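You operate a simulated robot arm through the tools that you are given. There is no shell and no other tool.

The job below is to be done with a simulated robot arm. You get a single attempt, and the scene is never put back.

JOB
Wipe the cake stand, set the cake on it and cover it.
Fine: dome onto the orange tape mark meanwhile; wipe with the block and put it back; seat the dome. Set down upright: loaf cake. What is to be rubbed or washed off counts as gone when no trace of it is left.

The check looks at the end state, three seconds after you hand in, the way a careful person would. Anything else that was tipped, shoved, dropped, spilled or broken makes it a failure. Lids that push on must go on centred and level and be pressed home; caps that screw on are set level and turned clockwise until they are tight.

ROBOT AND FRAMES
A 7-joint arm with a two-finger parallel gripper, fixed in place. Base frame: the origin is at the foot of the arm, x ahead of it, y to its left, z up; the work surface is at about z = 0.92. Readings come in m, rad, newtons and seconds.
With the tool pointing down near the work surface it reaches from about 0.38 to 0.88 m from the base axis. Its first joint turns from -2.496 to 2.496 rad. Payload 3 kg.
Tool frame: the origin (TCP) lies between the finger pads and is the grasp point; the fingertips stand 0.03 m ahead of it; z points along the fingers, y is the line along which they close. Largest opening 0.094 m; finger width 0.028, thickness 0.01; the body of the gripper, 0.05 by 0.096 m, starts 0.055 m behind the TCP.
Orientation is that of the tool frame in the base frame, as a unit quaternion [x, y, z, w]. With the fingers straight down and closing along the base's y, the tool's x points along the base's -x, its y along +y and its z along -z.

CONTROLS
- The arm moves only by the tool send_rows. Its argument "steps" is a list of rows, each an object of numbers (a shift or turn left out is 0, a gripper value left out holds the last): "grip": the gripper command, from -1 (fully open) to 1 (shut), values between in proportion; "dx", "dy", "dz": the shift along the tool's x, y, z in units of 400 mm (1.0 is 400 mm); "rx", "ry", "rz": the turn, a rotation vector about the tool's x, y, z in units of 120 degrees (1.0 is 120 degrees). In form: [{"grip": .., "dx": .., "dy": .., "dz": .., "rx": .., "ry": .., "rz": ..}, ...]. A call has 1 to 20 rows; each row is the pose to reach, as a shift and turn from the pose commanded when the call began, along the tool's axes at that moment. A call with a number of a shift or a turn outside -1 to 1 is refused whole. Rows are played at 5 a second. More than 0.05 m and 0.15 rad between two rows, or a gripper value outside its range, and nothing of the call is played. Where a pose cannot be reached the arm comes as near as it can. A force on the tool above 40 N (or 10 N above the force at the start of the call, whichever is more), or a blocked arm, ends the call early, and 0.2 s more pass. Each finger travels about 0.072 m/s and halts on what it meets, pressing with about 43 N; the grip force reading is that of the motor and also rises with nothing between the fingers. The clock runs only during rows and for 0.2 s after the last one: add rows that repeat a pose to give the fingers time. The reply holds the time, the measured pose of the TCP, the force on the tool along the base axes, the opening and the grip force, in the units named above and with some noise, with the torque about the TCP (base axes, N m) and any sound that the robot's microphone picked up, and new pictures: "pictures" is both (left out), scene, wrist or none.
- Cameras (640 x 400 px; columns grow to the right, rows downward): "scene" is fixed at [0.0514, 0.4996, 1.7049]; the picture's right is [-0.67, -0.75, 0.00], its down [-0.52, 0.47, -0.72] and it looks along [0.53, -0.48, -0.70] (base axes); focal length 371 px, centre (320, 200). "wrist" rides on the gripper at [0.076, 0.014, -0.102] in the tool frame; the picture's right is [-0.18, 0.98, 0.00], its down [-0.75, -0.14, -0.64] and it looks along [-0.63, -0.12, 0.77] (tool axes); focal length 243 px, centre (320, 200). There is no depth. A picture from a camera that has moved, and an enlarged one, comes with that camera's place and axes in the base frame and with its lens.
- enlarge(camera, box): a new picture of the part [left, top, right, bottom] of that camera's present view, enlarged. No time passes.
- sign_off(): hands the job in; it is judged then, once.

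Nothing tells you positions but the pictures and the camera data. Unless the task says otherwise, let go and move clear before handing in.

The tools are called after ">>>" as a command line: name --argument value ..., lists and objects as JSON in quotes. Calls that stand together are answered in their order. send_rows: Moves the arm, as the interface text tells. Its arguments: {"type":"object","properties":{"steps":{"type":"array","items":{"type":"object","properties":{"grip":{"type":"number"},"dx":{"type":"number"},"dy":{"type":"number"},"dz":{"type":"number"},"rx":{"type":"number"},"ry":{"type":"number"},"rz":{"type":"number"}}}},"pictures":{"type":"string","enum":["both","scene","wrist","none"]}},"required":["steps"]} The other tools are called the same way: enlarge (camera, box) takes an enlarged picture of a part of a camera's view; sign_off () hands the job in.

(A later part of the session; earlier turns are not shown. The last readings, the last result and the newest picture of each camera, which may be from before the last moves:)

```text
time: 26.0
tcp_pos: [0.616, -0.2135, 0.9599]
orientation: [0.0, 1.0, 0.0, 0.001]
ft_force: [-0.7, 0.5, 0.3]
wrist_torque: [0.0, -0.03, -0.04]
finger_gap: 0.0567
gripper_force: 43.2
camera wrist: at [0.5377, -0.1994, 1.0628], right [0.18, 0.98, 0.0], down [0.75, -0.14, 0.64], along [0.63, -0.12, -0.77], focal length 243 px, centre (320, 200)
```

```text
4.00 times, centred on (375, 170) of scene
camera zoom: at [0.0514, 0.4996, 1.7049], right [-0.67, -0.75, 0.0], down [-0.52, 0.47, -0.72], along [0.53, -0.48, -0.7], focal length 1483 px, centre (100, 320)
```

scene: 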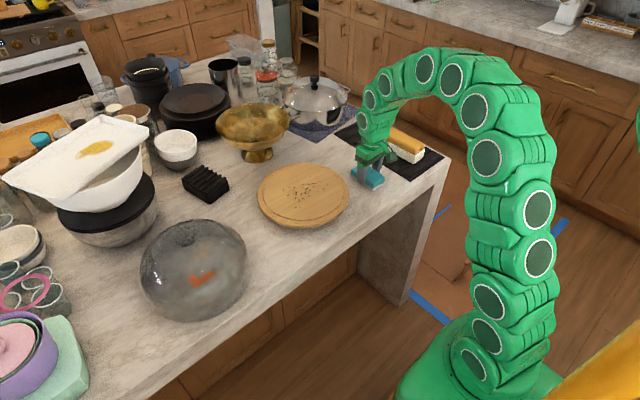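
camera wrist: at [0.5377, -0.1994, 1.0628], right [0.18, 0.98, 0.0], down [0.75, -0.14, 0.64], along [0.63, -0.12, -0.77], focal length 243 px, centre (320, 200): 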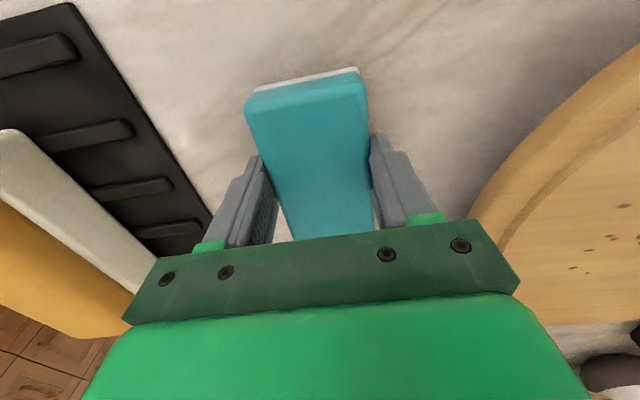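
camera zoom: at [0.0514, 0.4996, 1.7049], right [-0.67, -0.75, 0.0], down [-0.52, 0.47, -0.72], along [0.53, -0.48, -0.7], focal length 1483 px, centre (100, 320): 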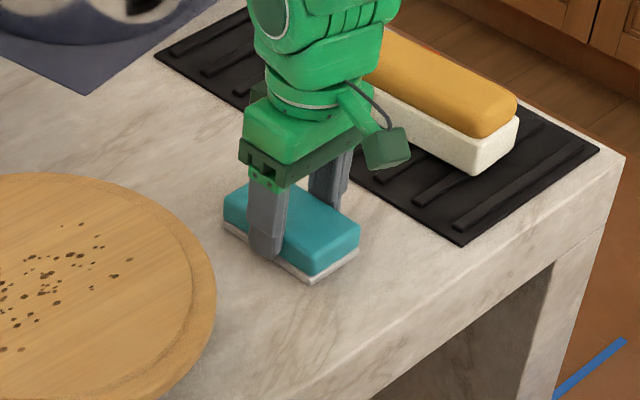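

The block is held at 57 mm. I'll lift it straight up and carry it over the middle of the stand.

>>> send_rows --steps '[{"grip": 1, "dz": -0.04}, {"dz": -0.1}, {"dz": -0.15}, {"dz": -0.15, "dy": 0.06, "dx": -0.02}, {"dz": -0.15, "dy": 0.14, "dx": -0.05}, {"dz": -0.15, "dy": 0.22, "dx": -0.08}, {"dz": -0.15, "dy": 0.3, "dx": -0.11}, {"dz": -0.15, "dy": 0.38, "dx": -0.14}, {"dz": -0.15, "dy": 0.45, "dx": -0.17}, {"dz": -0.15, "dy": 0.5085, "dx": -0.1875}, {"dz": -0.15, "dy": 0.5085, "dx": -0.1875}, {"dz": -0.11, "dy": 0.5085, "dx": -0.1875}, {"dz": -0.09, "dy": 0.5085, "dx": -0.1875}, {"dz": -0.08, "dy": 0.5085, "dx": -0.1875}, {"dz": -0.08, "dy": 0.5085, "dx": -0.1875}]'

>>> enlarge --camera "scene" --box '[240, 130, 370, 240]'

```text
time: 28.7
tcp_pos: [0.6923, -0.0095, 1.0055]
orientation: [0.001, 1.0, 0.0, 0.005]
ft_force: [-6.2, -0.2, 16.1]
wrist_torque: [0.0, 0.54, -0.01]
finger_gap: 0.0573
gripper_force: 43.3
stopped in row 13: the force on the tool passed its limit at 70 N (the readings are from after the stop); the commanded pose is now the measured one
camera wrist: at [0.6141, 0.0029, 1.1093], right [0.18, 0.98, 0.0], down [0.75, -0.14, 0.65], along [0.64, -0.12, -0.76], focal length 243 px, centre (320, 200)
```

scene: 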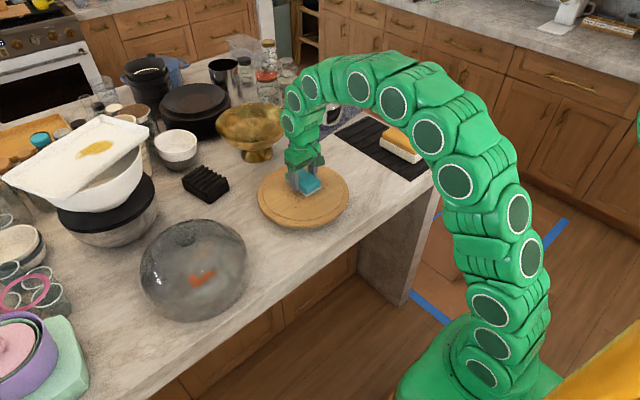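
wrist: 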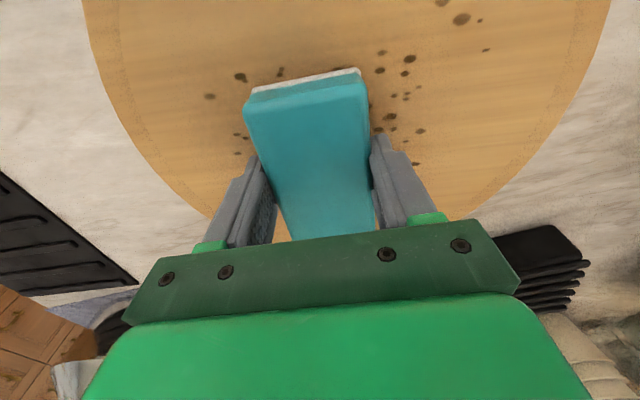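

```text
3.64 times, centred on (305, 185) of scene
camera zoom: at [0.0514, 0.4996, 1.7049], right [-0.67, -0.75, 0.0], down [-0.52, 0.47, -0.72], along [0.53, -0.48, -0.7], focal length 1348 px, centre (374, 254)
```

zoom: 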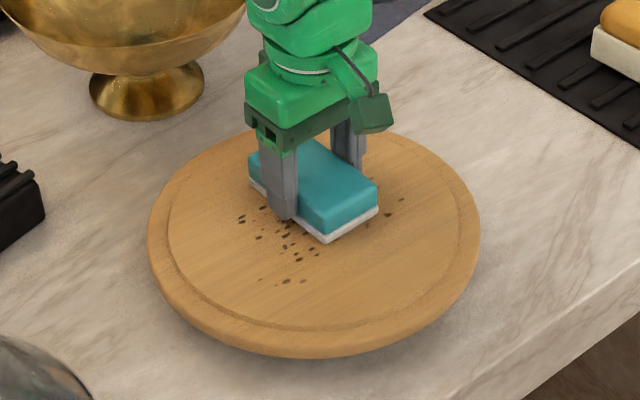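

The stand is taller than I estimated: the block touched at TCP z 1.0055, so its top is near z = 0.966. The stand hasn't shifted. I'll ease off 1 mm, correct the slight tilt and read the contact force before wiping.

>>> send_rows --steps '[{"grip": 1, "dz": -0.0025, "ry": 0.0024}, {"grip": 1, "dz": -0.0025, "ry": 0.0048}, {"grip": 1, "dz": -0.0025, "ry": 0.0048}]' --pictures "none"

```text
time: 29.5
tcp_pos: [0.6923, -0.0105, 1.0064]
orientation: [0.0, 1.0, 0.0, 0.001]
ft_force: [-1.1, -2.4, 10.9]
wrist_torque: [-0.11, -0.58, -0.14]
finger_gap: 0.0572
gripper_force: 43.3
```

Contact force is about 11 N and the block is level. I'll wipe along y in the first lane (block centre x of 0.692).

>>> send_rows --steps '[{"grip": 1, "dy": 0.025}, {"dy": 0.055}, {"dy": 0.09}, {"dy": 0.125}, {"dy": 0.16}, {"dy": 0.19}, {"dy": 0.19}, {"dy": 0.16}, {"dy": 0.12}, {"dy": 0.08}, {"dy": 0.04}, {"dy": 0.0}, {"dy": -0.04}, {"dy": -0.08}, {"dy": -0.11}, {"dy": -0.14}, {"dy": -0.14}]'

>>> enlarge --camera "scene" --box '[240, 130, 370, 240]'

>>> enlarge --camera "wrist" --box '[100, 0, 640, 240]'

```text
time: 33.1
tcp_pos: [0.6935, -0.0669, 1.0072]
orientation: [0.0, 1.0, 0.0, 0.001]
ft_force: [-0.4, -0.2, -1.1]
wrist_torque: [0.01, 0.01, -0.01]
finger_gap: 0.0571
gripper_force: 43.1
camera wrist: at [0.6147, -0.0539, 1.1106], right [0.18, 0.98, 0.0], down [0.75, -0.14, 0.64], along [0.63, -0.12, -0.77], focal length 243 px, centre (320, 200)
```

scene: 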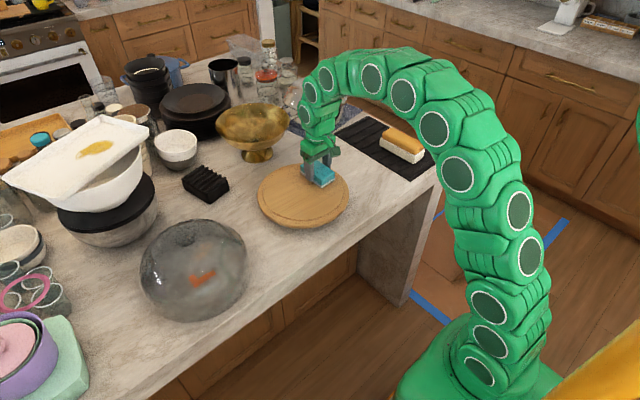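
wrist: 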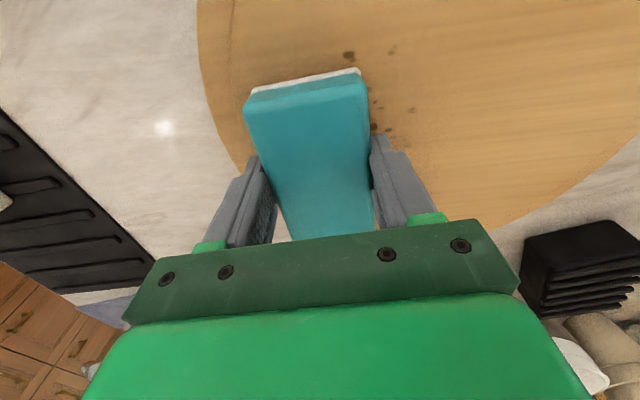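

```text
3.64 times, centred on (305, 185) of scene
camera zoom: at [0.0514, 0.4996, 1.7049], right [-0.67, -0.75, 0.0], down [-0.52, 0.47, -0.72], along [0.53, -0.48, -0.7], focal length 1348 px, centre (374, 254)
```

zoom: 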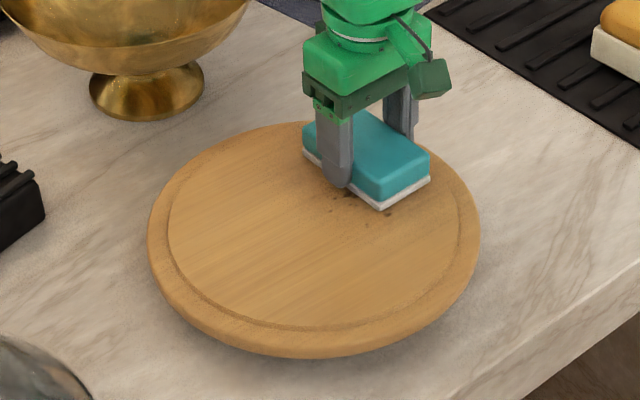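

```text
1.19 times, centred on (370, 120) of wrist
camera zoom: at [0.6147, -0.0539, 1.1106], right [0.18, 0.98, 0.0], down [0.75, -0.14, 0.64], along [0.63, -0.12, -0.77], focal length 288 px, centre (261, 295)
```

zoom: 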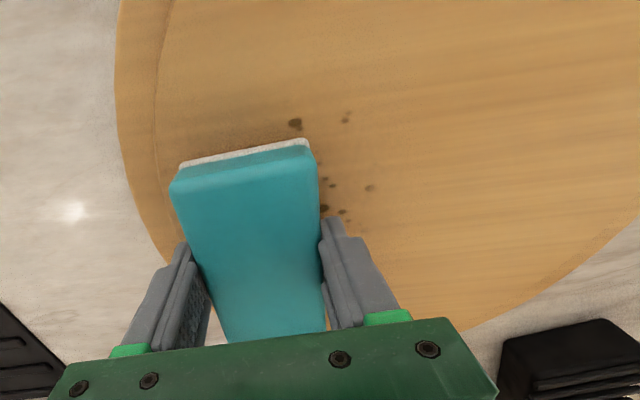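

The +y half is clean, but the block lost contact on the way back. I'll lower it slightly here and check the force.

>>> send_rows --steps '[{"grip": 1, "dz": 0.001}, {"dz": 0.002}, {"dz": 0.003}, {"dz": 0.003}]' --pictures "none"

```text
time: 34.1
tcp_pos: [0.6928, -0.0665, 1.0069]
orientation: [0.0, 1.0, 0.0, 0.0]
ft_force: [-2.3, -0.2, 13.4]
wrist_torque: [-0.01, -0.67, 0.0]
finger_gap: 0.0573
gripper_force: 43.0
```

Contact is about 13 N. I'll wipe back across, then cover the second lane closer to the base.

>>> send_rows --steps '[{"grip": 1, "dy": 0.03}, {"dy": 0.06}, {"dy": 0.09}, {"dy": 0.12}, {"dy": 0.15}, {"dy": 0.18}, {"dy": 0.18, "dx": 0.03}, {"dy": 0.18, "dx": 0.06}, {"dy": 0.18, "dx": 0.09}, {"dy": 0.15, "dx": 0.1}, {"dy": 0.12, "dx": 0.1}, {"dy": 0.09, "dx": 0.1}, {"dy": 0.06, "dx": 0.1}, {"dy": 0.03, "dx": 0.1}, {"dy": 0.0, "dx": 0.1}, {"dy": 0.0, "dx": 0.1}]'

>>> enlarge --camera "scene" --box '[240, 130, 370, 240]'

>>> enlarge --camera "wrist" --box '[100, 0, 640, 240]'

```text
time: 36.7
tcp_pos: [0.6545, -0.0299, 1.0065]
orientation: [0.0, 1.0, 0.0, 0.001]
ft_force: [0.5, -1.3, 1.0]
wrist_torque: [-0.05, 0.05, 0.02]
finger_gap: 0.0571
gripper_force: 43.1
stopped in row 13: the force on the tool passed its limit at 42 N (the readings are from after the stop); the commanded pose is now the measured one
camera wrist: at [0.5761, -0.0171, 1.1099], right [0.18, 0.98, 0.0], down [0.75, -0.14, 0.64], along [0.63, -0.12, -0.76], focal length 243 px, centre (320, 200)
```

scene: 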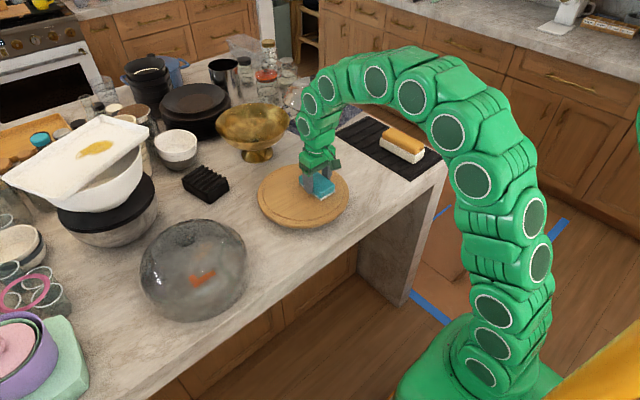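
wrist: 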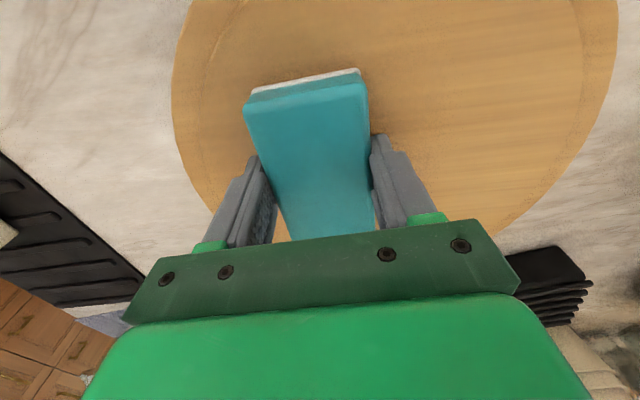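

```text
3.64 times, centred on (305, 185) of scene
camera zoom: at [0.0514, 0.4996, 1.7049], right [-0.67, -0.75, 0.0], down [-0.52, 0.47, -0.72], along [0.53, -0.48, -0.7], focal length 1348 px, centre (374, 254)
```

zoom: 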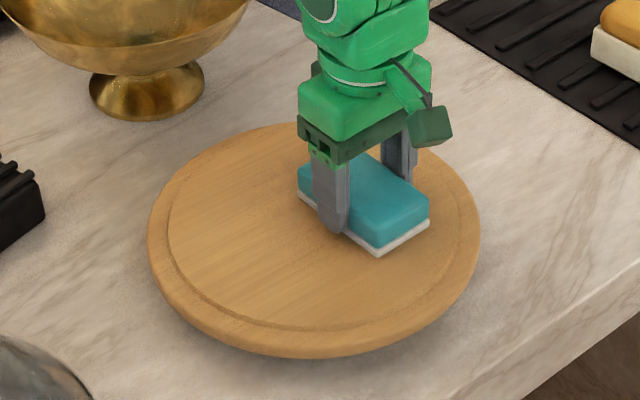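

```text
1.19 times, centred on (370, 120) of wrist
camera zoom: at [0.5761, -0.0171, 1.1099], right [0.18, 0.98, 0.0], down [0.75, -0.14, 0.64], along [0.63, -0.12, -0.76], focal length 288 px, centre (261, 295)
```

zoom: 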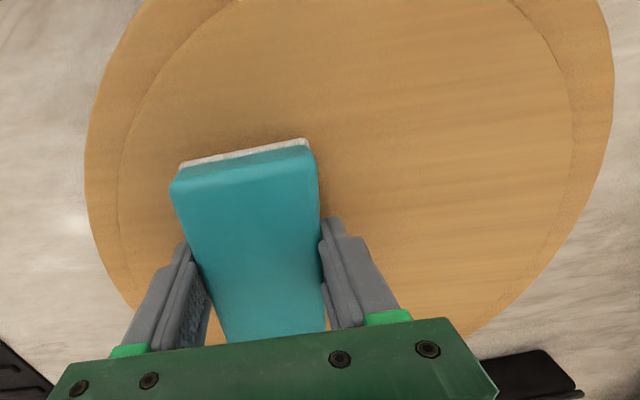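

The board looks clean around the block and the stand hasn't moved. I'll lift the block and inspect what's underneath.

>>> send_rows --steps '[{"grip": 1, "dz": -0.03}, {"dz": -0.08}, {"dz": -0.12}, {"dz": -0.15}, {"dz": -0.15}]'

>>> enlarge --camera "scene" --box '[250, 160, 360, 240]'

>>> enlarge --camera "wrist" --box '[100, 0, 640, 240]'

```text
time: 37.9
tcp_pos: [0.6519, -0.0307, 1.0666]
orientation: [0.0, 1.0, 0.0, 0.001]
ft_force: [-0.1, 0.1, -0.1]
wrist_torque: [-0.02, 0.03, 0.0]
finger_gap: 0.0572
gripper_force: 42.7
camera wrist: at [0.5748, -0.0179, 1.1691], right [0.18, 0.98, 0.0], down [0.75, -0.14, 0.64], along [0.63, -0.12, -0.77], focal length 243 px, centre (320, 200)
```

scene: 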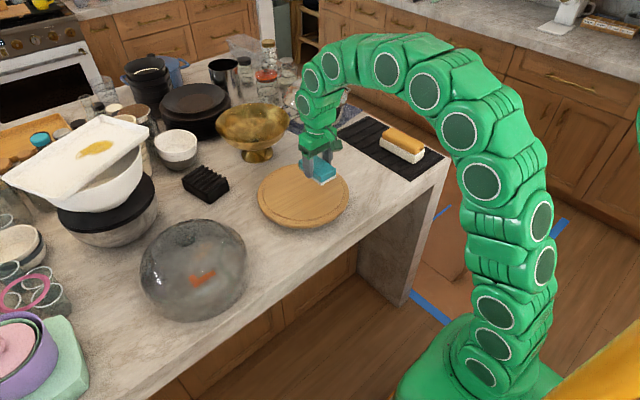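
wrist: 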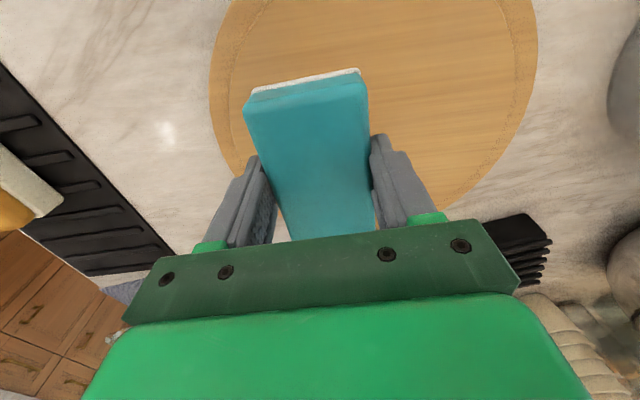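

```text
5.00 times, centred on (305, 200) of scene
camera zoom: at [0.0514, 0.4996, 1.7049], right [-0.67, -0.75, 0.0], down [-0.52, 0.47, -0.72], along [0.53, -0.48, -0.7], focal length 1854 px, centre (395, 200)
```

zoom: 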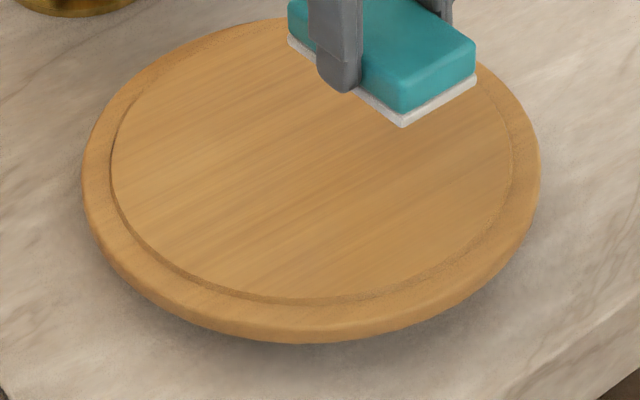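

```text
1.19 times, centred on (370, 120) of wrist
camera zoom: at [0.5748, -0.0179, 1.1691], right [0.18, 0.98, 0.0], down [0.75, -0.14, 0.64], along [0.63, -0.12, -0.77], focal length 288 px, centre (261, 295)
```

zoom: 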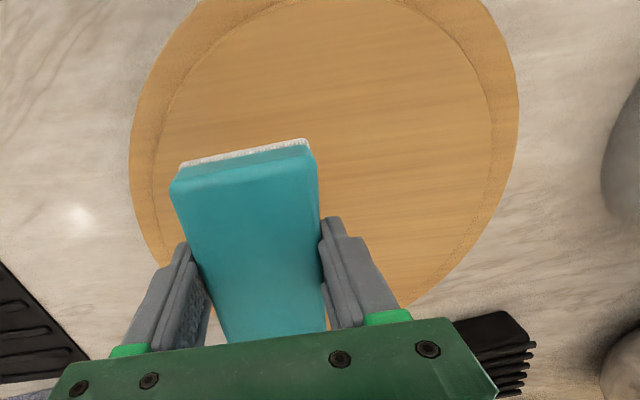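

The board looks clean so far, though the block hid part of it. I'll carry the block back towards its spot and re-check the board.

>>> send_rows --steps '[{"grip": 1, "dy": -0.05, "dx": 0.01}, {"dy": -0.13, "dx": 0.026}, {"dy": -0.21, "dx": 0.042}, {"dy": -0.29, "dx": 0.058}, {"dy": -0.37, "dx": 0.075}, {"dy": -0.43, "dx": 0.088}, {"dy": -0.455, "dx": 0.093}, {"dy": -0.455, "dx": 0.093}, {"dy": -0.455, "dx": 0.093, "dz": 0.06}, {"dy": -0.455, "dx": 0.093, "dz": 0.13}, {"dy": -0.455, "dx": 0.093, "dz": 0.19}, {"dy": -0.455, "dx": 0.093, "dz": 0.23}, {"dy": -0.455, "dx": 0.093, "dz": 0.245}, {"dy": -0.455, "dx": 0.093, "dz": 0.245}, {"dy": -0.455, "dx": 0.093, "dz": 0.245}]'

>>> enlarge --camera "scene" --box '[250, 160, 360, 240]'

>>> enlarge --camera "scene" --box '[310, 120, 440, 220]'

```text
time: 41.1
tcp_pos: [0.6173, -0.212, 0.9687]
orientation: [0.0, 1.0, 0.0, 0.001]
ft_force: [0.5, 0.2, -0.6]
wrist_torque: [0.0, 0.01, 0.0]
finger_gap: 0.0571
gripper_force: 43.1
camera wrist: at [0.5404, -0.199, 1.0716], right [0.18, 0.98, 0.0], down [0.75, -0.14, 0.64], along [0.63, -0.12, -0.77], focal length 243 px, centre (320, 200)
```

scene: 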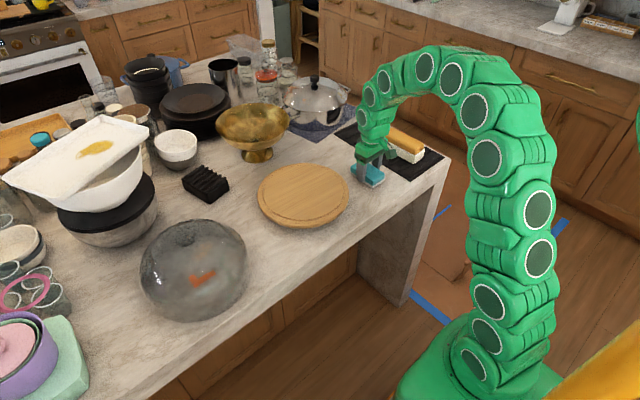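
wrist: 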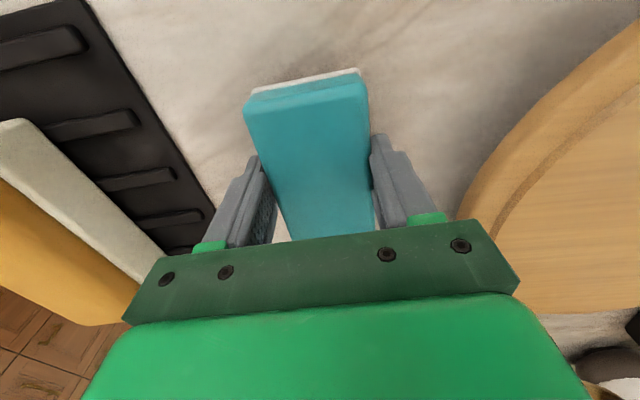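

```text
5.00 times, centred on (305, 200) of scene
camera zoom: at [0.0514, 0.4996, 1.7049], right [-0.67, -0.75, 0.0], down [-0.52, 0.47, -0.72], along [0.53, -0.48, -0.7], focal length 1854 px, centre (395, 200)
```

zoom: 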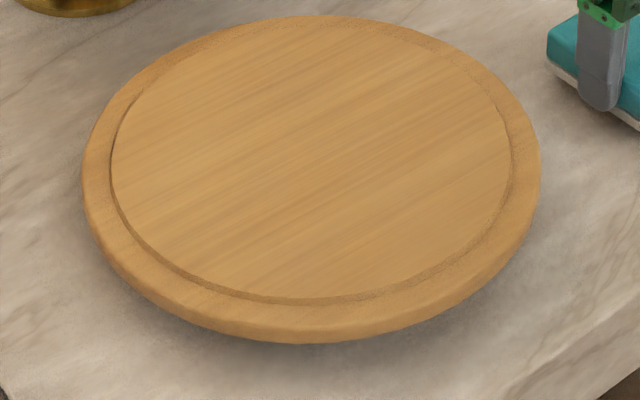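

```text
4.00 times, centred on (375, 170) of scene
camera zoom: at [0.0514, 0.4996, 1.7049], right [-0.67, -0.75, 0.0], down [-0.52, 0.47, -0.72], along [0.53, -0.48, -0.7], focal length 1483 px, centre (100, 320)
```

zoom: 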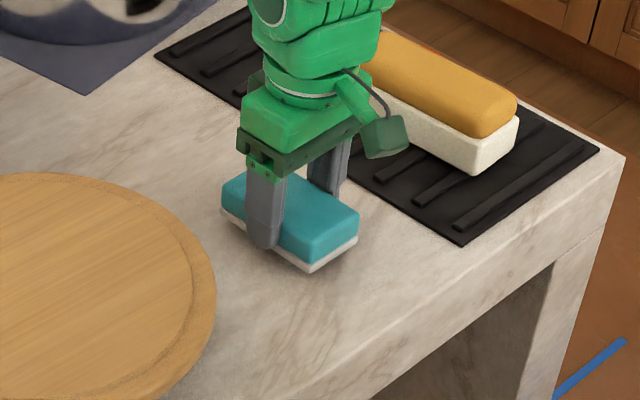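

The stand is spotless. I'll nudge the block 2 mm to match its original spot and lower it to the counter.

>>> send_rows --steps '[{"grip": 1, "dx": 0.005, "dz": 0.005}, {"dx": 0.005, "dz": 0.01}, {"dx": 0.005, "dz": 0.014}, {"dx": 0.005, "dz": 0.017}, {"dx": 0.005, "dz": 0.017}]' --pictures "wrist"

```text
time: 42.3
tcp_pos: [0.6147, -0.2136, 0.962]
orientation: [0.0, 1.0, 0.0, 0.001]
ft_force: [0.4, -0.7, -1.6]
wrist_torque: [-0.05, 0.0, -0.05]
finger_gap: 0.0572
gripper_force: 43.5
camera wrist: at [0.5373, -0.1998, 1.0652], right [0.18, 0.98, 0.0], down [0.75, -0.14, 0.64], along [0.63, -0.12, -0.77], focal length 243 px, centre (320, 200)
```

wrist: 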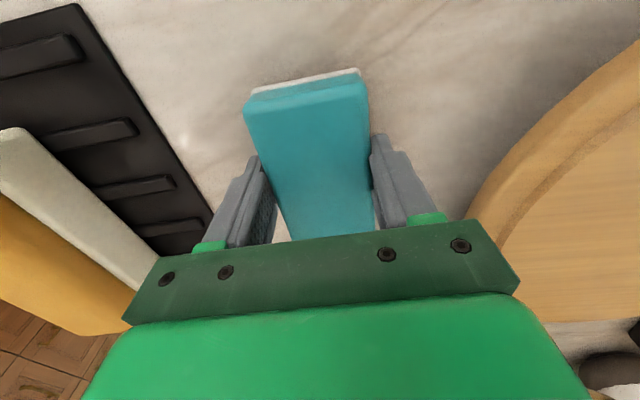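

>>> send_rows --steps '[{"grip": 1, "dz": 0.0015}, {"dz": 0.003}, {"dz": 0.003}]' --pictures "none"

```text
time: 43.1
tcp_pos: [0.6142, -0.2128, 0.9613]
orientation: [0.0, 1.0, -0.001, 0.001]
ft_force: [-0.8, -0.4, -0.4]
wrist_torque: [0.02, 0.02, 0.01]
finger_gap: 0.0572
gripper_force: 43.0
```

>>> send_rows --steps '[{"grip": 1, "dz": 0.0015}, {"dz": 0.003}, {"dz": 0.003}]' --pictures "none"

```text
time: 43.9
tcp_pos: [0.614, -0.2141, 0.9593]
orientation: [0.0, 1.0, 0.0, 0.001]
ft_force: [-0.5, 0.1, -1.2]
wrist_torque: [0.01, 0.01, -0.03]
finger_gap: 0.0571
gripper_force: 42.8
```

>>> send_rows --steps '[{"grip": 1, "dz": 0.0015}, {"dz": 0.003}, {"dz": 0.003}]' --pictures "scene"

>>> enlarge --camera "scene" --box '[310, 120, 440, 220]'

```text
time: 44.7
tcp_pos: [0.6137, -0.2122, 0.957]
orientation: [0.0, 1.0, -0.001, 0.001]
ft_force: [0.2, -1.0, -0.5]
wrist_torque: [0.02, -0.04, 0.0]
finger_gap: 0.0574
gripper_force: 43.1
```

scene: 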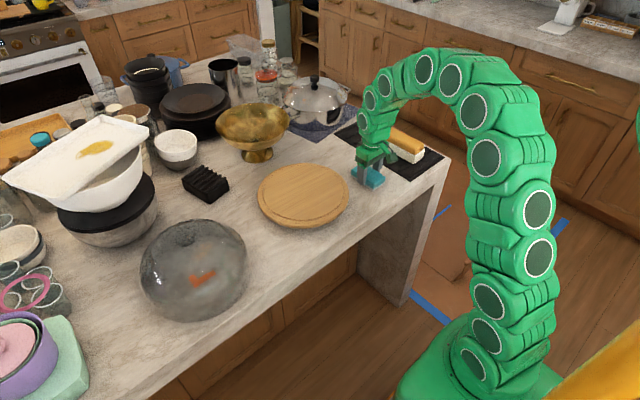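

```text
4.00 times, centred on (375, 170) of scene
camera zoom: at [0.0514, 0.4996, 1.7049], right [-0.67, -0.75, 0.0], down [-0.52, 0.47, -0.72], along [0.53, -0.48, -0.7], focal length 1483 px, centre (100, 320)
```

zoom: 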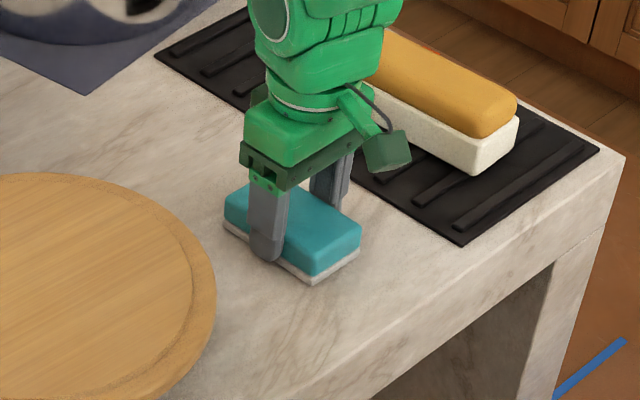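

>>> send_rows --steps '[{"grip": 1, "dz": 0.0015}, {"dz": 0.003}, {"dz": 0.003}]' --pictures "none"

```text
time: 45.5
tcp_pos: [0.6145, -0.2127, 0.9578]
orientation: [0.0, 1.0, 0.002, 0.001]
ft_force: [-4.7, -0.7, 11.7]
wrist_torque: [-0.05, 0.18, -0.01]
finger_gap: 0.0573
gripper_force: 42.8
```

The block is on the counter at its original spot. I'll release it and rise.

>>> send_rows --steps '[{"grip": -0.3}, {"grip": -0.6}, {"grip": -1}, {"grip": -1}, {"grip": -1, "dz": -0.05}, {"grip": -1, "dz": -0.14}, {"grip": -1, "dz": -0.24}, {"grip": -1, "dz": -0.34}, {"grip": -1, "dz": -0.4}, {"grip": -1, "dz": -0.4}]'

>>> enlarge --camera "scene" --box '[310, 120, 440, 220]'

>>> enlarge --camera "wrist" --box '[40, 0, 400, 240]'

```text
time: 47.7
tcp_pos: [0.6106, -0.2139, 1.1189]
orientation: [0.0, 1.0, 0.0, 0.001]
ft_force: [-0.8, -0.2, 0.8]
wrist_torque: [-0.01, -0.01, -0.02]
finger_gap: 0.0942
gripper_force: 0.0
camera wrist: at [0.5328, -0.2023, 1.2219], right [0.18, 0.98, 0.0], down [0.75, -0.14, 0.64], along [0.63, -0.12, -0.77], focal length 243 px, centre (320, 200)
```

scene: 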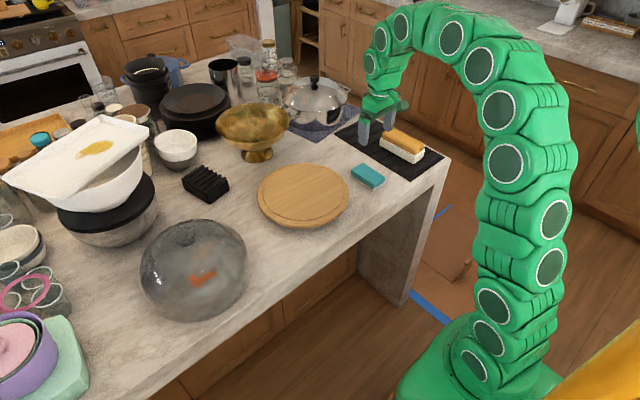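
wrist: 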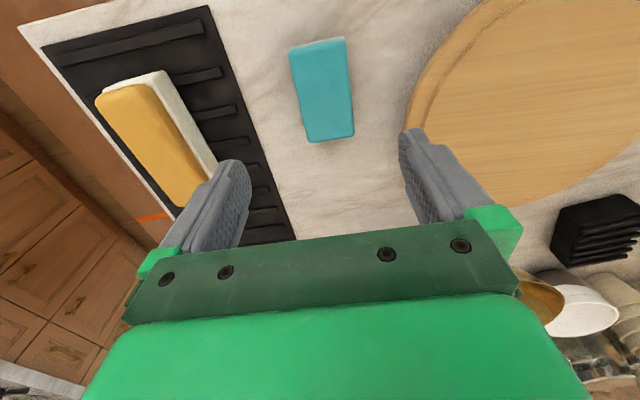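

```text
4.00 times, centred on (375, 170) of scene
camera zoom: at [0.0514, 0.4996, 1.7049], right [-0.67, -0.75, 0.0], down [-0.52, 0.47, -0.72], along [0.53, -0.48, -0.7], focal length 1483 px, centre (100, 320)
```

zoom: 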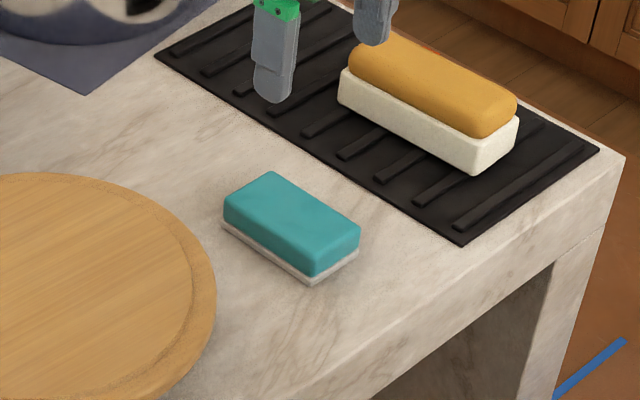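

```text
1.67 times, centred on (220, 120) of wrist
camera zoom: at [0.5328, -0.2023, 1.2219], right [0.18, 0.98, 0.0], down [0.75, -0.14, 0.64], along [0.63, -0.12, -0.77], focal length 404 px, centre (487, 333)
```

zoom: 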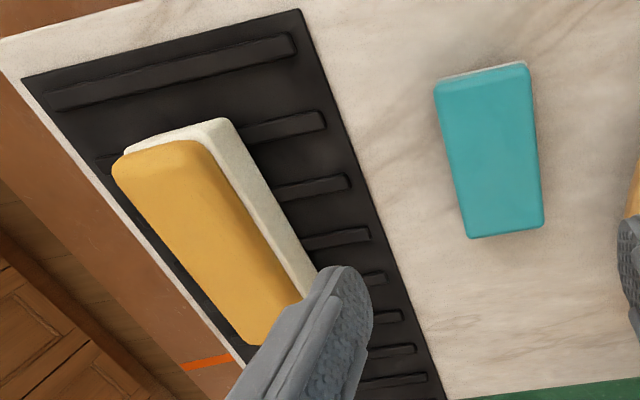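

The block is back exactly where it was. Next is the loaf cake, so I'll move above it for a closer look.

>>> send_rows --steps '[{"grip": -1, "dy": -0.05}, {"dy": -0.13, "dx": -0.01}, {"dy": -0.22, "dx": -0.02}, {"dy": -0.31, "dx": -0.03}, {"dy": -0.4, "dx": -0.04}, {"dy": -0.46, "dx": -0.04}, {"dy": -0.494, "dx": -0.04}, {"dy": -0.494, "dx": -0.04}, {"dy": -0.494, "dx": -0.04}]'

>>> enlarge --camera "wrist" --box '[200, 20, 440, 220]'

>>> enlarge --camera "scene" --box '[350, 100, 460, 200]'

```text
time: 49.7
tcp_pos: [0.6287, -0.4097, 1.1177]
orientation: [0.0, 1.0, 0.0, 0.001]
ft_force: [0.1, 0.4, -0.3]
wrist_torque: [0.02, 0.0, -0.02]
finger_gap: 0.0939
gripper_force: 0.2
camera wrist: at [0.5511, -0.397, 1.2198], right [0.18, 0.98, 0.0], down [0.75, -0.14, 0.64], along [0.63, -0.12, -0.77], focal length 243 px, centre (320, 200)
```

scene: 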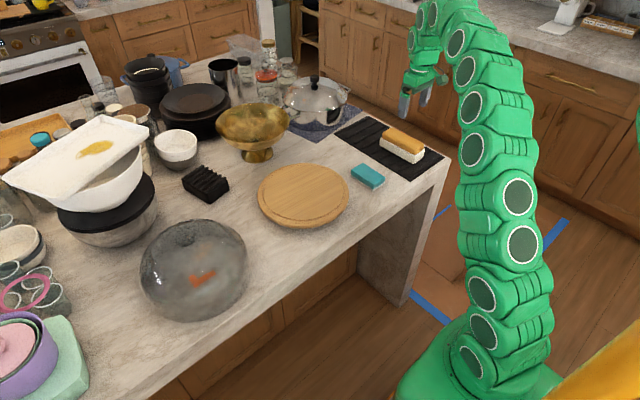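
wrist: 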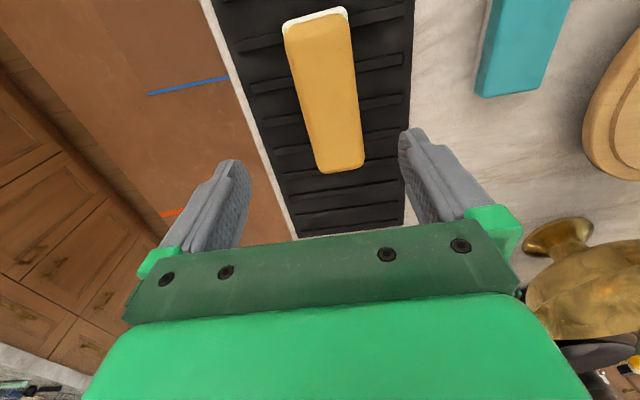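

```text
2.00 times, centred on (320, 120) of wrist
camera zoom: at [0.5511, -0.397, 1.2198], right [0.18, 0.98, 0.0], down [0.75, -0.14, 0.64], along [0.63, -0.12, -0.77], focal length 485 px, centre (320, 360)
```

zoom: 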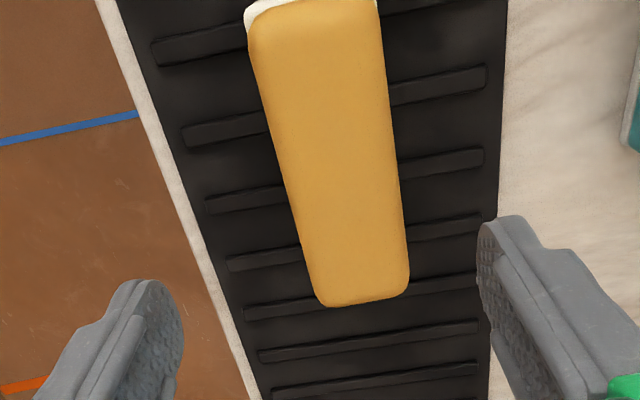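

```text
4.00 times, centred on (405, 150) of scene
camera zoom: at [0.0514, 0.4996, 1.7049], right [-0.67, -0.75, 0.0], down [-0.52, 0.47, -0.72], along [0.53, -0.48, -0.7], focal length 1483 px, centre (-20, 400)
```

zoom: 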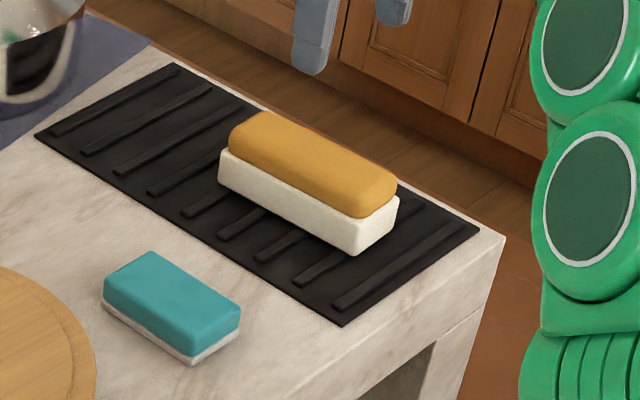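

The loaf is centred near (0.632, -0.405), turned about 2° from the x axis, roughly 14 × 6 × 6.5 cm. I'll line up and lower part way to check the fit.

>>> send_rows --steps '[{"grip": -1, "dx": -0.0075, "dy": 0.0125, "dz": 0.06, "rz": -0.01}, {"dx": -0.0075, "dy": 0.0125, "dz": 0.13, "rz": -0.019}, {"dx": -0.0075, "dy": 0.0125, "dz": 0.19, "rz": -0.019}, {"dx": -0.0075, "dy": 0.0125, "dz": 0.22, "rz": -0.019}, {"dx": -0.0075, "dy": 0.0125, "dz": 0.22, "rz": -0.019}, {"dx": -0.0075, "dy": 0.0125, "dz": 0.22, "rz": -0.019}]'

>>> enlarge --camera "wrist" --box '[160, 20, 480, 240]'

>>> enlarge --camera "scene" --box '[350, 90, 460, 190]'

```text
time: 51.1
tcp_pos: [0.6347, -0.4046, 1.0277]
orientation: [-0.019, 1.0, 0.0, 0.0]
ft_force: [-0.4, -0.1, 0.2]
wrist_torque: [0.0, 0.01, 0.01]
finger_gap: 0.0941
gripper_force: 0.0
camera wrist: at [0.5556, -0.3946, 1.1302], right [0.14, 0.99, 0.0], down [0.76, -0.11, 0.64], along [0.64, -0.09, -0.77], focal length 243 px, centre (320, 200)
```

scene: 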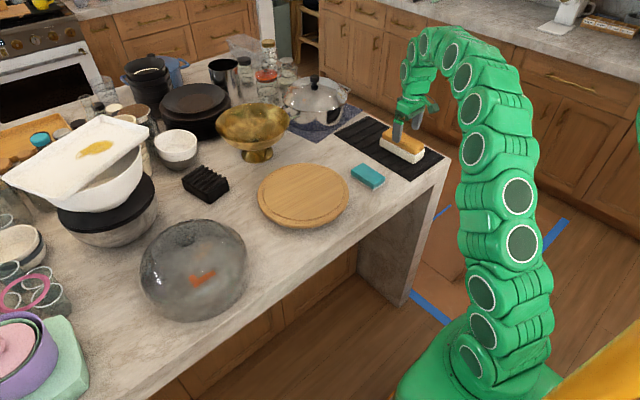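
wrist: 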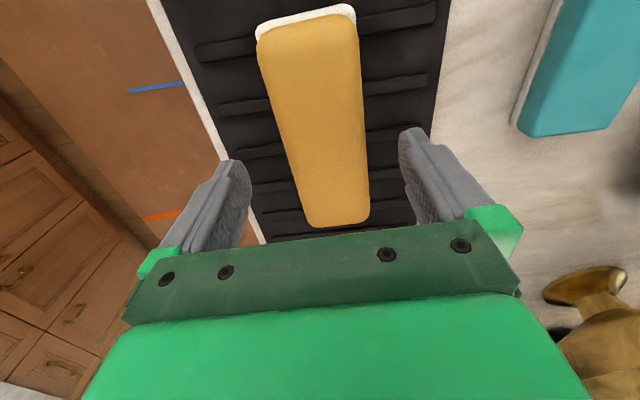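

```text
1.82 times, centred on (320, 130) of wrist
camera zoom: at [0.5556, -0.3946, 1.1302], right [0.14, 0.99, 0.0], down [0.76, -0.11, 0.64], along [0.64, -0.09, -0.77], focal length 441 px, centre (320, 327)
```

zoom: 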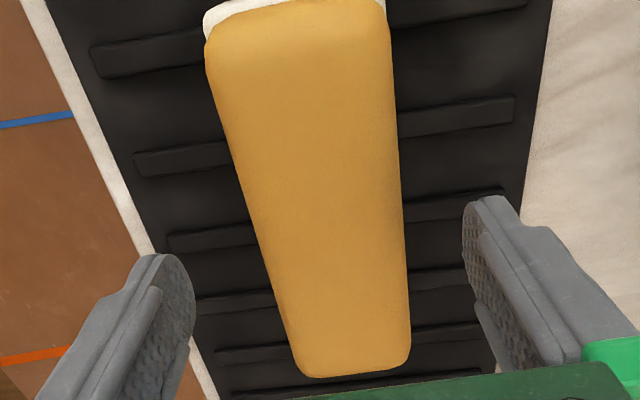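

```text
4.00 times, centred on (405, 140) of scene
camera zoom: at [0.0514, 0.4996, 1.7049], right [-0.67, -0.75, 0.0], down [-0.52, 0.47, -0.72], along [0.53, -0.48, -0.7], focal length 1483 px, centre (-20, 440)
```

zoom: 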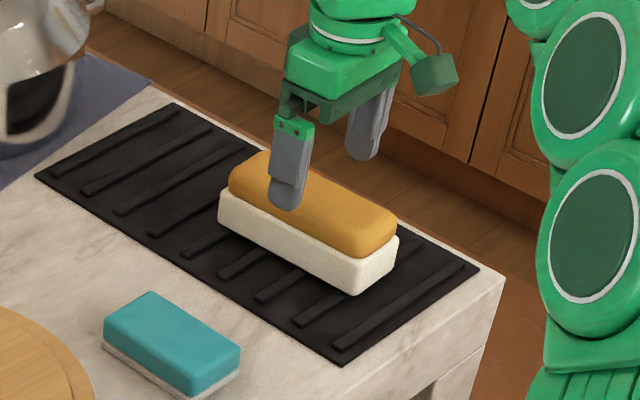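

The fit is good with about 15 mm of clearance per side. I'll shift about 4 mm to centre, lower with the fingertips 1 cm above the mat, and close gently.

>>> send_rows --steps '[{"grip": -1, "dx": -0.0128, "dy": 0.0083, "dz": 0.03}, {"dx": -0.0128, "dy": 0.0083, "dz": 0.07}, {"dx": -0.0128, "dy": 0.0083, "dz": 0.11}, {"dx": -0.0128, "dy": 0.0083, "dz": 0.135}, {"dx": -0.0128, "dy": 0.0083, "dz": 0.147}, {"dx": -0.0128, "dy": 0.0083, "dz": 0.147}]'

>>> enlarge --camera "scene" --box '[350, 90, 460, 190]'

>>> enlarge --camera "wrist" --box '[160, 20, 480, 240]'

```text
time: 52.5
tcp_pos: [0.6383, -0.4017, 0.9702]
orientation: [-0.021, 1.0, 0.0, 0.001]
ft_force: [-0.3, -0.6, 0.0]
wrist_torque: [-0.02, -0.03, -0.02]
finger_gap: 0.0939
gripper_force: 0.0
camera wrist: at [0.5605, -0.392, 1.073], right [0.14, 0.99, 0.0], down [0.76, -0.11, 0.64], along [0.64, -0.09, -0.77], focal length 243 px, centre (320, 200)
```

scene: 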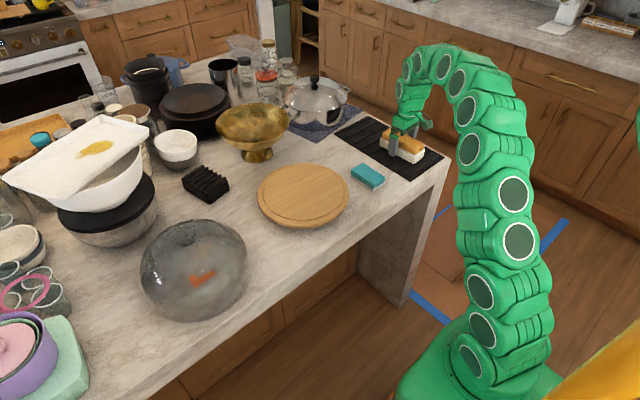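
wrist: 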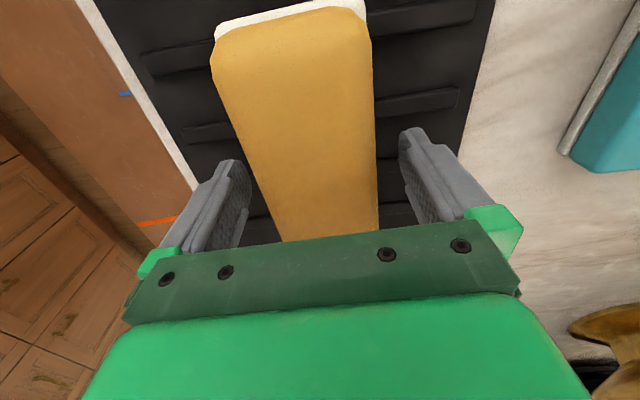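

```text
4.00 times, centred on (405, 140) of scene
camera zoom: at [0.0514, 0.4996, 1.7049], right [-0.67, -0.75, 0.0], down [-0.52, 0.47, -0.72], along [0.53, -0.48, -0.7], focal length 1483 px, centre (-20, 440)
```

zoom: 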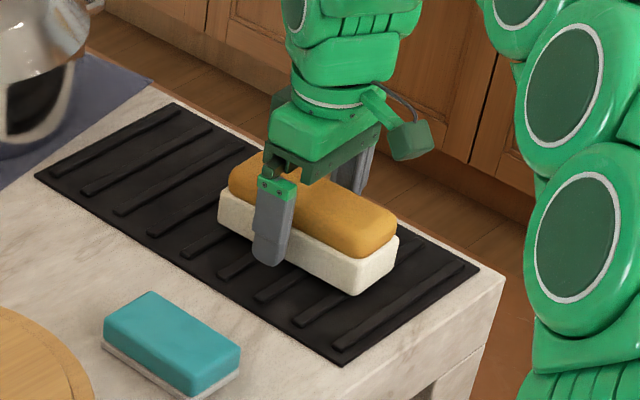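

```text
1.82 times, centred on (320, 130) of wrist
camera zoom: at [0.5605, -0.392, 1.073], right [0.14, 0.99, 0.0], down [0.76, -0.11, 0.64], along [0.64, -0.09, -0.77], focal length 441 px, centre (320, 327)
```

zoom: 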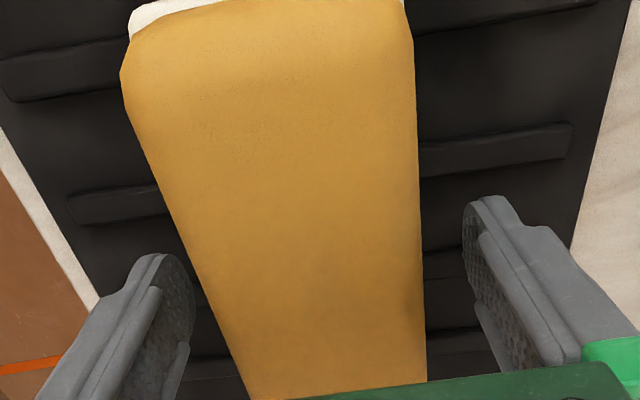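

The fingers are alongside the loaf with nothing touching. I'll close in stages.

>>> send_rows --steps '[{"grip": -0.7}, {"grip": -0.5}, {"grip": -0.35}, {"grip": -0.25}, {"grip": 1}, {"grip": 1}, {"grip": 1}, {"grip": 1}]' --pictures "scene"

>>> enlarge --camera "scene" --box '[350, 90, 460, 190]'

```text
time: 54.3
tcp_pos: [0.6385, -0.4029, 0.9699]
orientation: [-0.02, 1.0, 0.0, 0.001]
ft_force: [1.5, 3.8, 2.8]
wrist_torque: [-0.03, 0.03, -0.07]
finger_gap: 0.0599
gripper_force: 43.5
```

scene: 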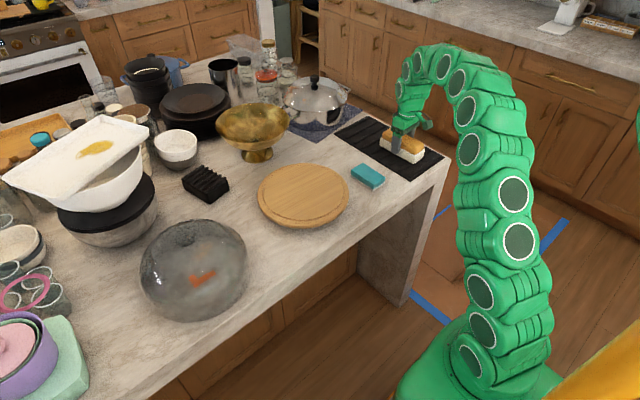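

```text
4.00 times, centred on (405, 140) of scene
camera zoom: at [0.0514, 0.4996, 1.7049], right [-0.67, -0.75, 0.0], down [-0.52, 0.47, -0.72], along [0.53, -0.48, -0.7], focal length 1483 px, centre (-20, 440)
```

zoom: 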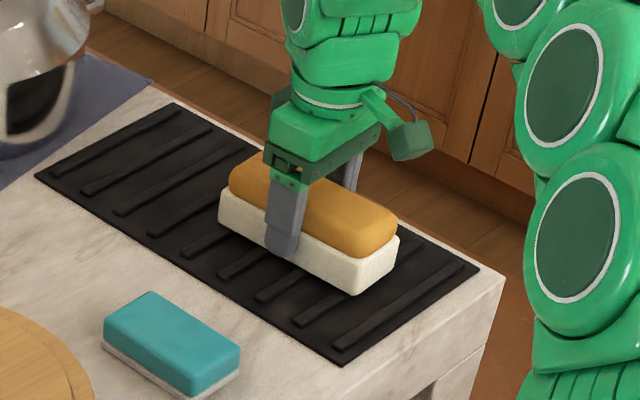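

The loaf is held at 60 mm wide. I'll lift straight up and check that it hangs level.

>>> send_rows --steps '[{"grip": 1, "dz": -0.015}, {"dz": -0.04}, {"dz": -0.08}, {"dz": -0.13}, {"dz": -0.18}, {"dz": -0.225}, {"dz": -0.25}, {"dz": -0.25}]'

>>> enlarge --camera "scene" --box '[350, 70, 460, 170]'

```text
time: 56.1
tcp_pos: [0.6377, -0.4034, 1.0685]
orientation: [-0.02, 1.0, 0.0, 0.001]
ft_force: [-0.1, 0.5, -3.4]
wrist_torque: [-0.03, -0.02, -0.02]
finger_gap: 0.0602
gripper_force: 43.2
camera wrist: at [0.5605, -0.393, 1.1718], right [0.14, 0.99, 0.0], down [0.76, -0.11, 0.64], along [0.64, -0.09, -0.77], focal length 243 px, centre (320, 200)
```

scene: 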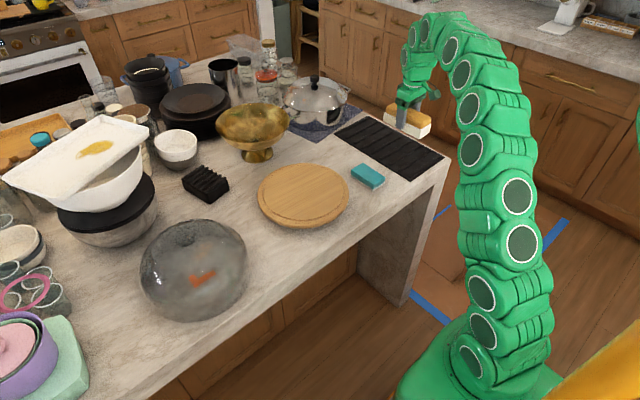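
wrist: 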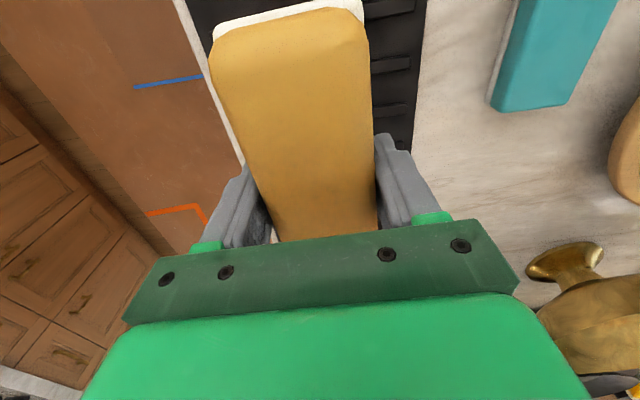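

```text
4.00 times, centred on (405, 120) of scene
camera zoom: at [0.0514, 0.4996, 1.7049], right [-0.67, -0.75, 0.0], down [-0.52, 0.47, -0.72], along [0.53, -0.48, -0.7], focal length 1483 px, centre (-20, 520)
```

zoom: 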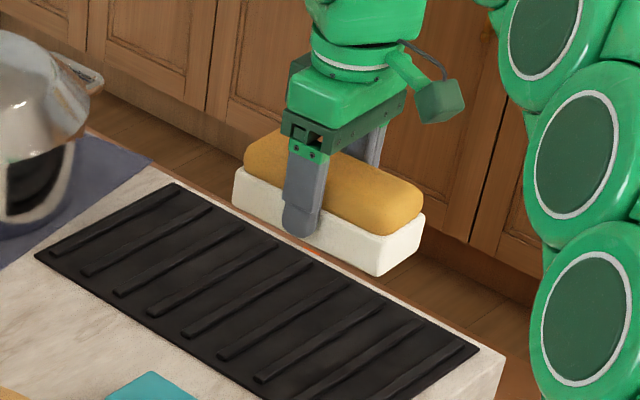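

The loaf is level in the grip (about 3.4 N). I'll carry it at this height to above the stand's centre.

>>> send_rows --steps '[{"grip": 1, "dy": 0.03, "dx": -0.0035}, {"dy": 0.09, "dx": -0.0105}, {"dy": 0.16, "dx": -0.0186}, {"dy": 0.23, "dx": -0.0268}, {"dy": 0.3, "dx": -0.035}, {"dy": 0.37, "dx": -0.0431}, {"dy": 0.44, "dx": -0.0513}, {"dy": 0.51, "dx": -0.0594}, {"dy": 0.58, "dx": -0.0676}, {"dy": 0.65, "dx": -0.0757}, {"dy": 0.72, "dx": -0.0839}, {"dy": 0.79, "dx": -0.092}, {"dy": 0.86, "dx": -0.1}, {"dy": 0.92, "dx": -0.107}, {"dy": 0.97, "dx": -0.113}, {"dy": 1.0, "dx": -0.1165}, {"dy": 1.0, "dx": -0.1165}]'

>>> enlarge --camera "scene" --box '[240, 120, 370, 240]'

```text
time: 59.7
tcp_pos: [0.6687, 0.0007, 1.0698]
orientation: [-0.02, 1.0, 0.001, 0.001]
ft_force: [0.0, -0.3, -4.0]
wrist_torque: [-0.03, 0.02, 0.0]
finger_gap: 0.0603
gripper_force: 43.1
camera wrist: at [0.5915, 0.0112, 1.1726], right [0.14, 0.99, 0.0], down [0.76, -0.11, 0.64], along [0.64, -0.09, -0.77], focal length 243 px, centre (320, 200)
```

scene: 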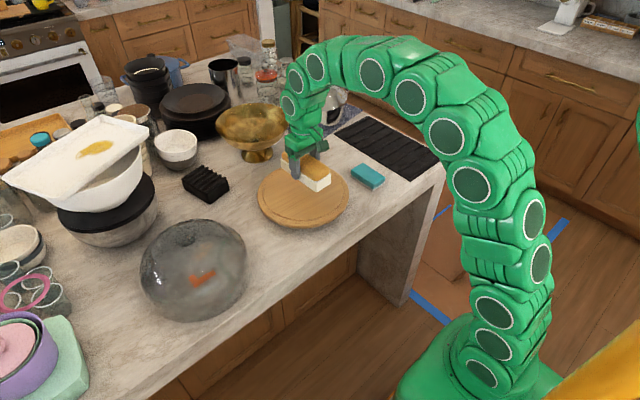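
wrist: 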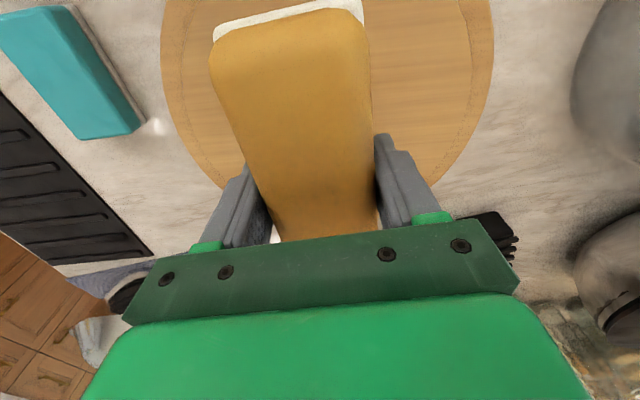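

```text
3.33 times, centred on (305, 180) of scene
camera zoom: at [0.0514, 0.4996, 1.7049], right [-0.67, -0.75, 0.0], down [-0.52, 0.47, -0.72], along [0.53, -0.48, -0.7], focal length 1236 px, centre (370, 267)
```

zoom: 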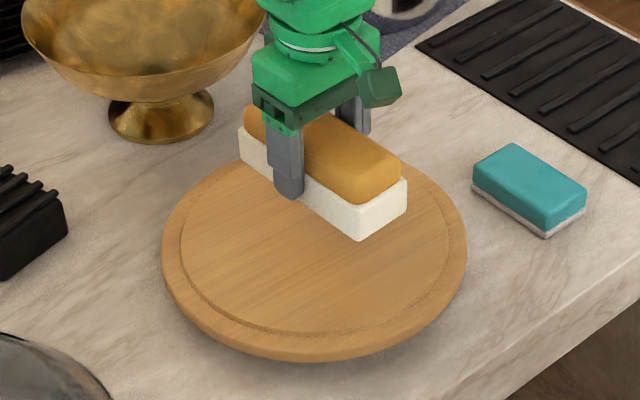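

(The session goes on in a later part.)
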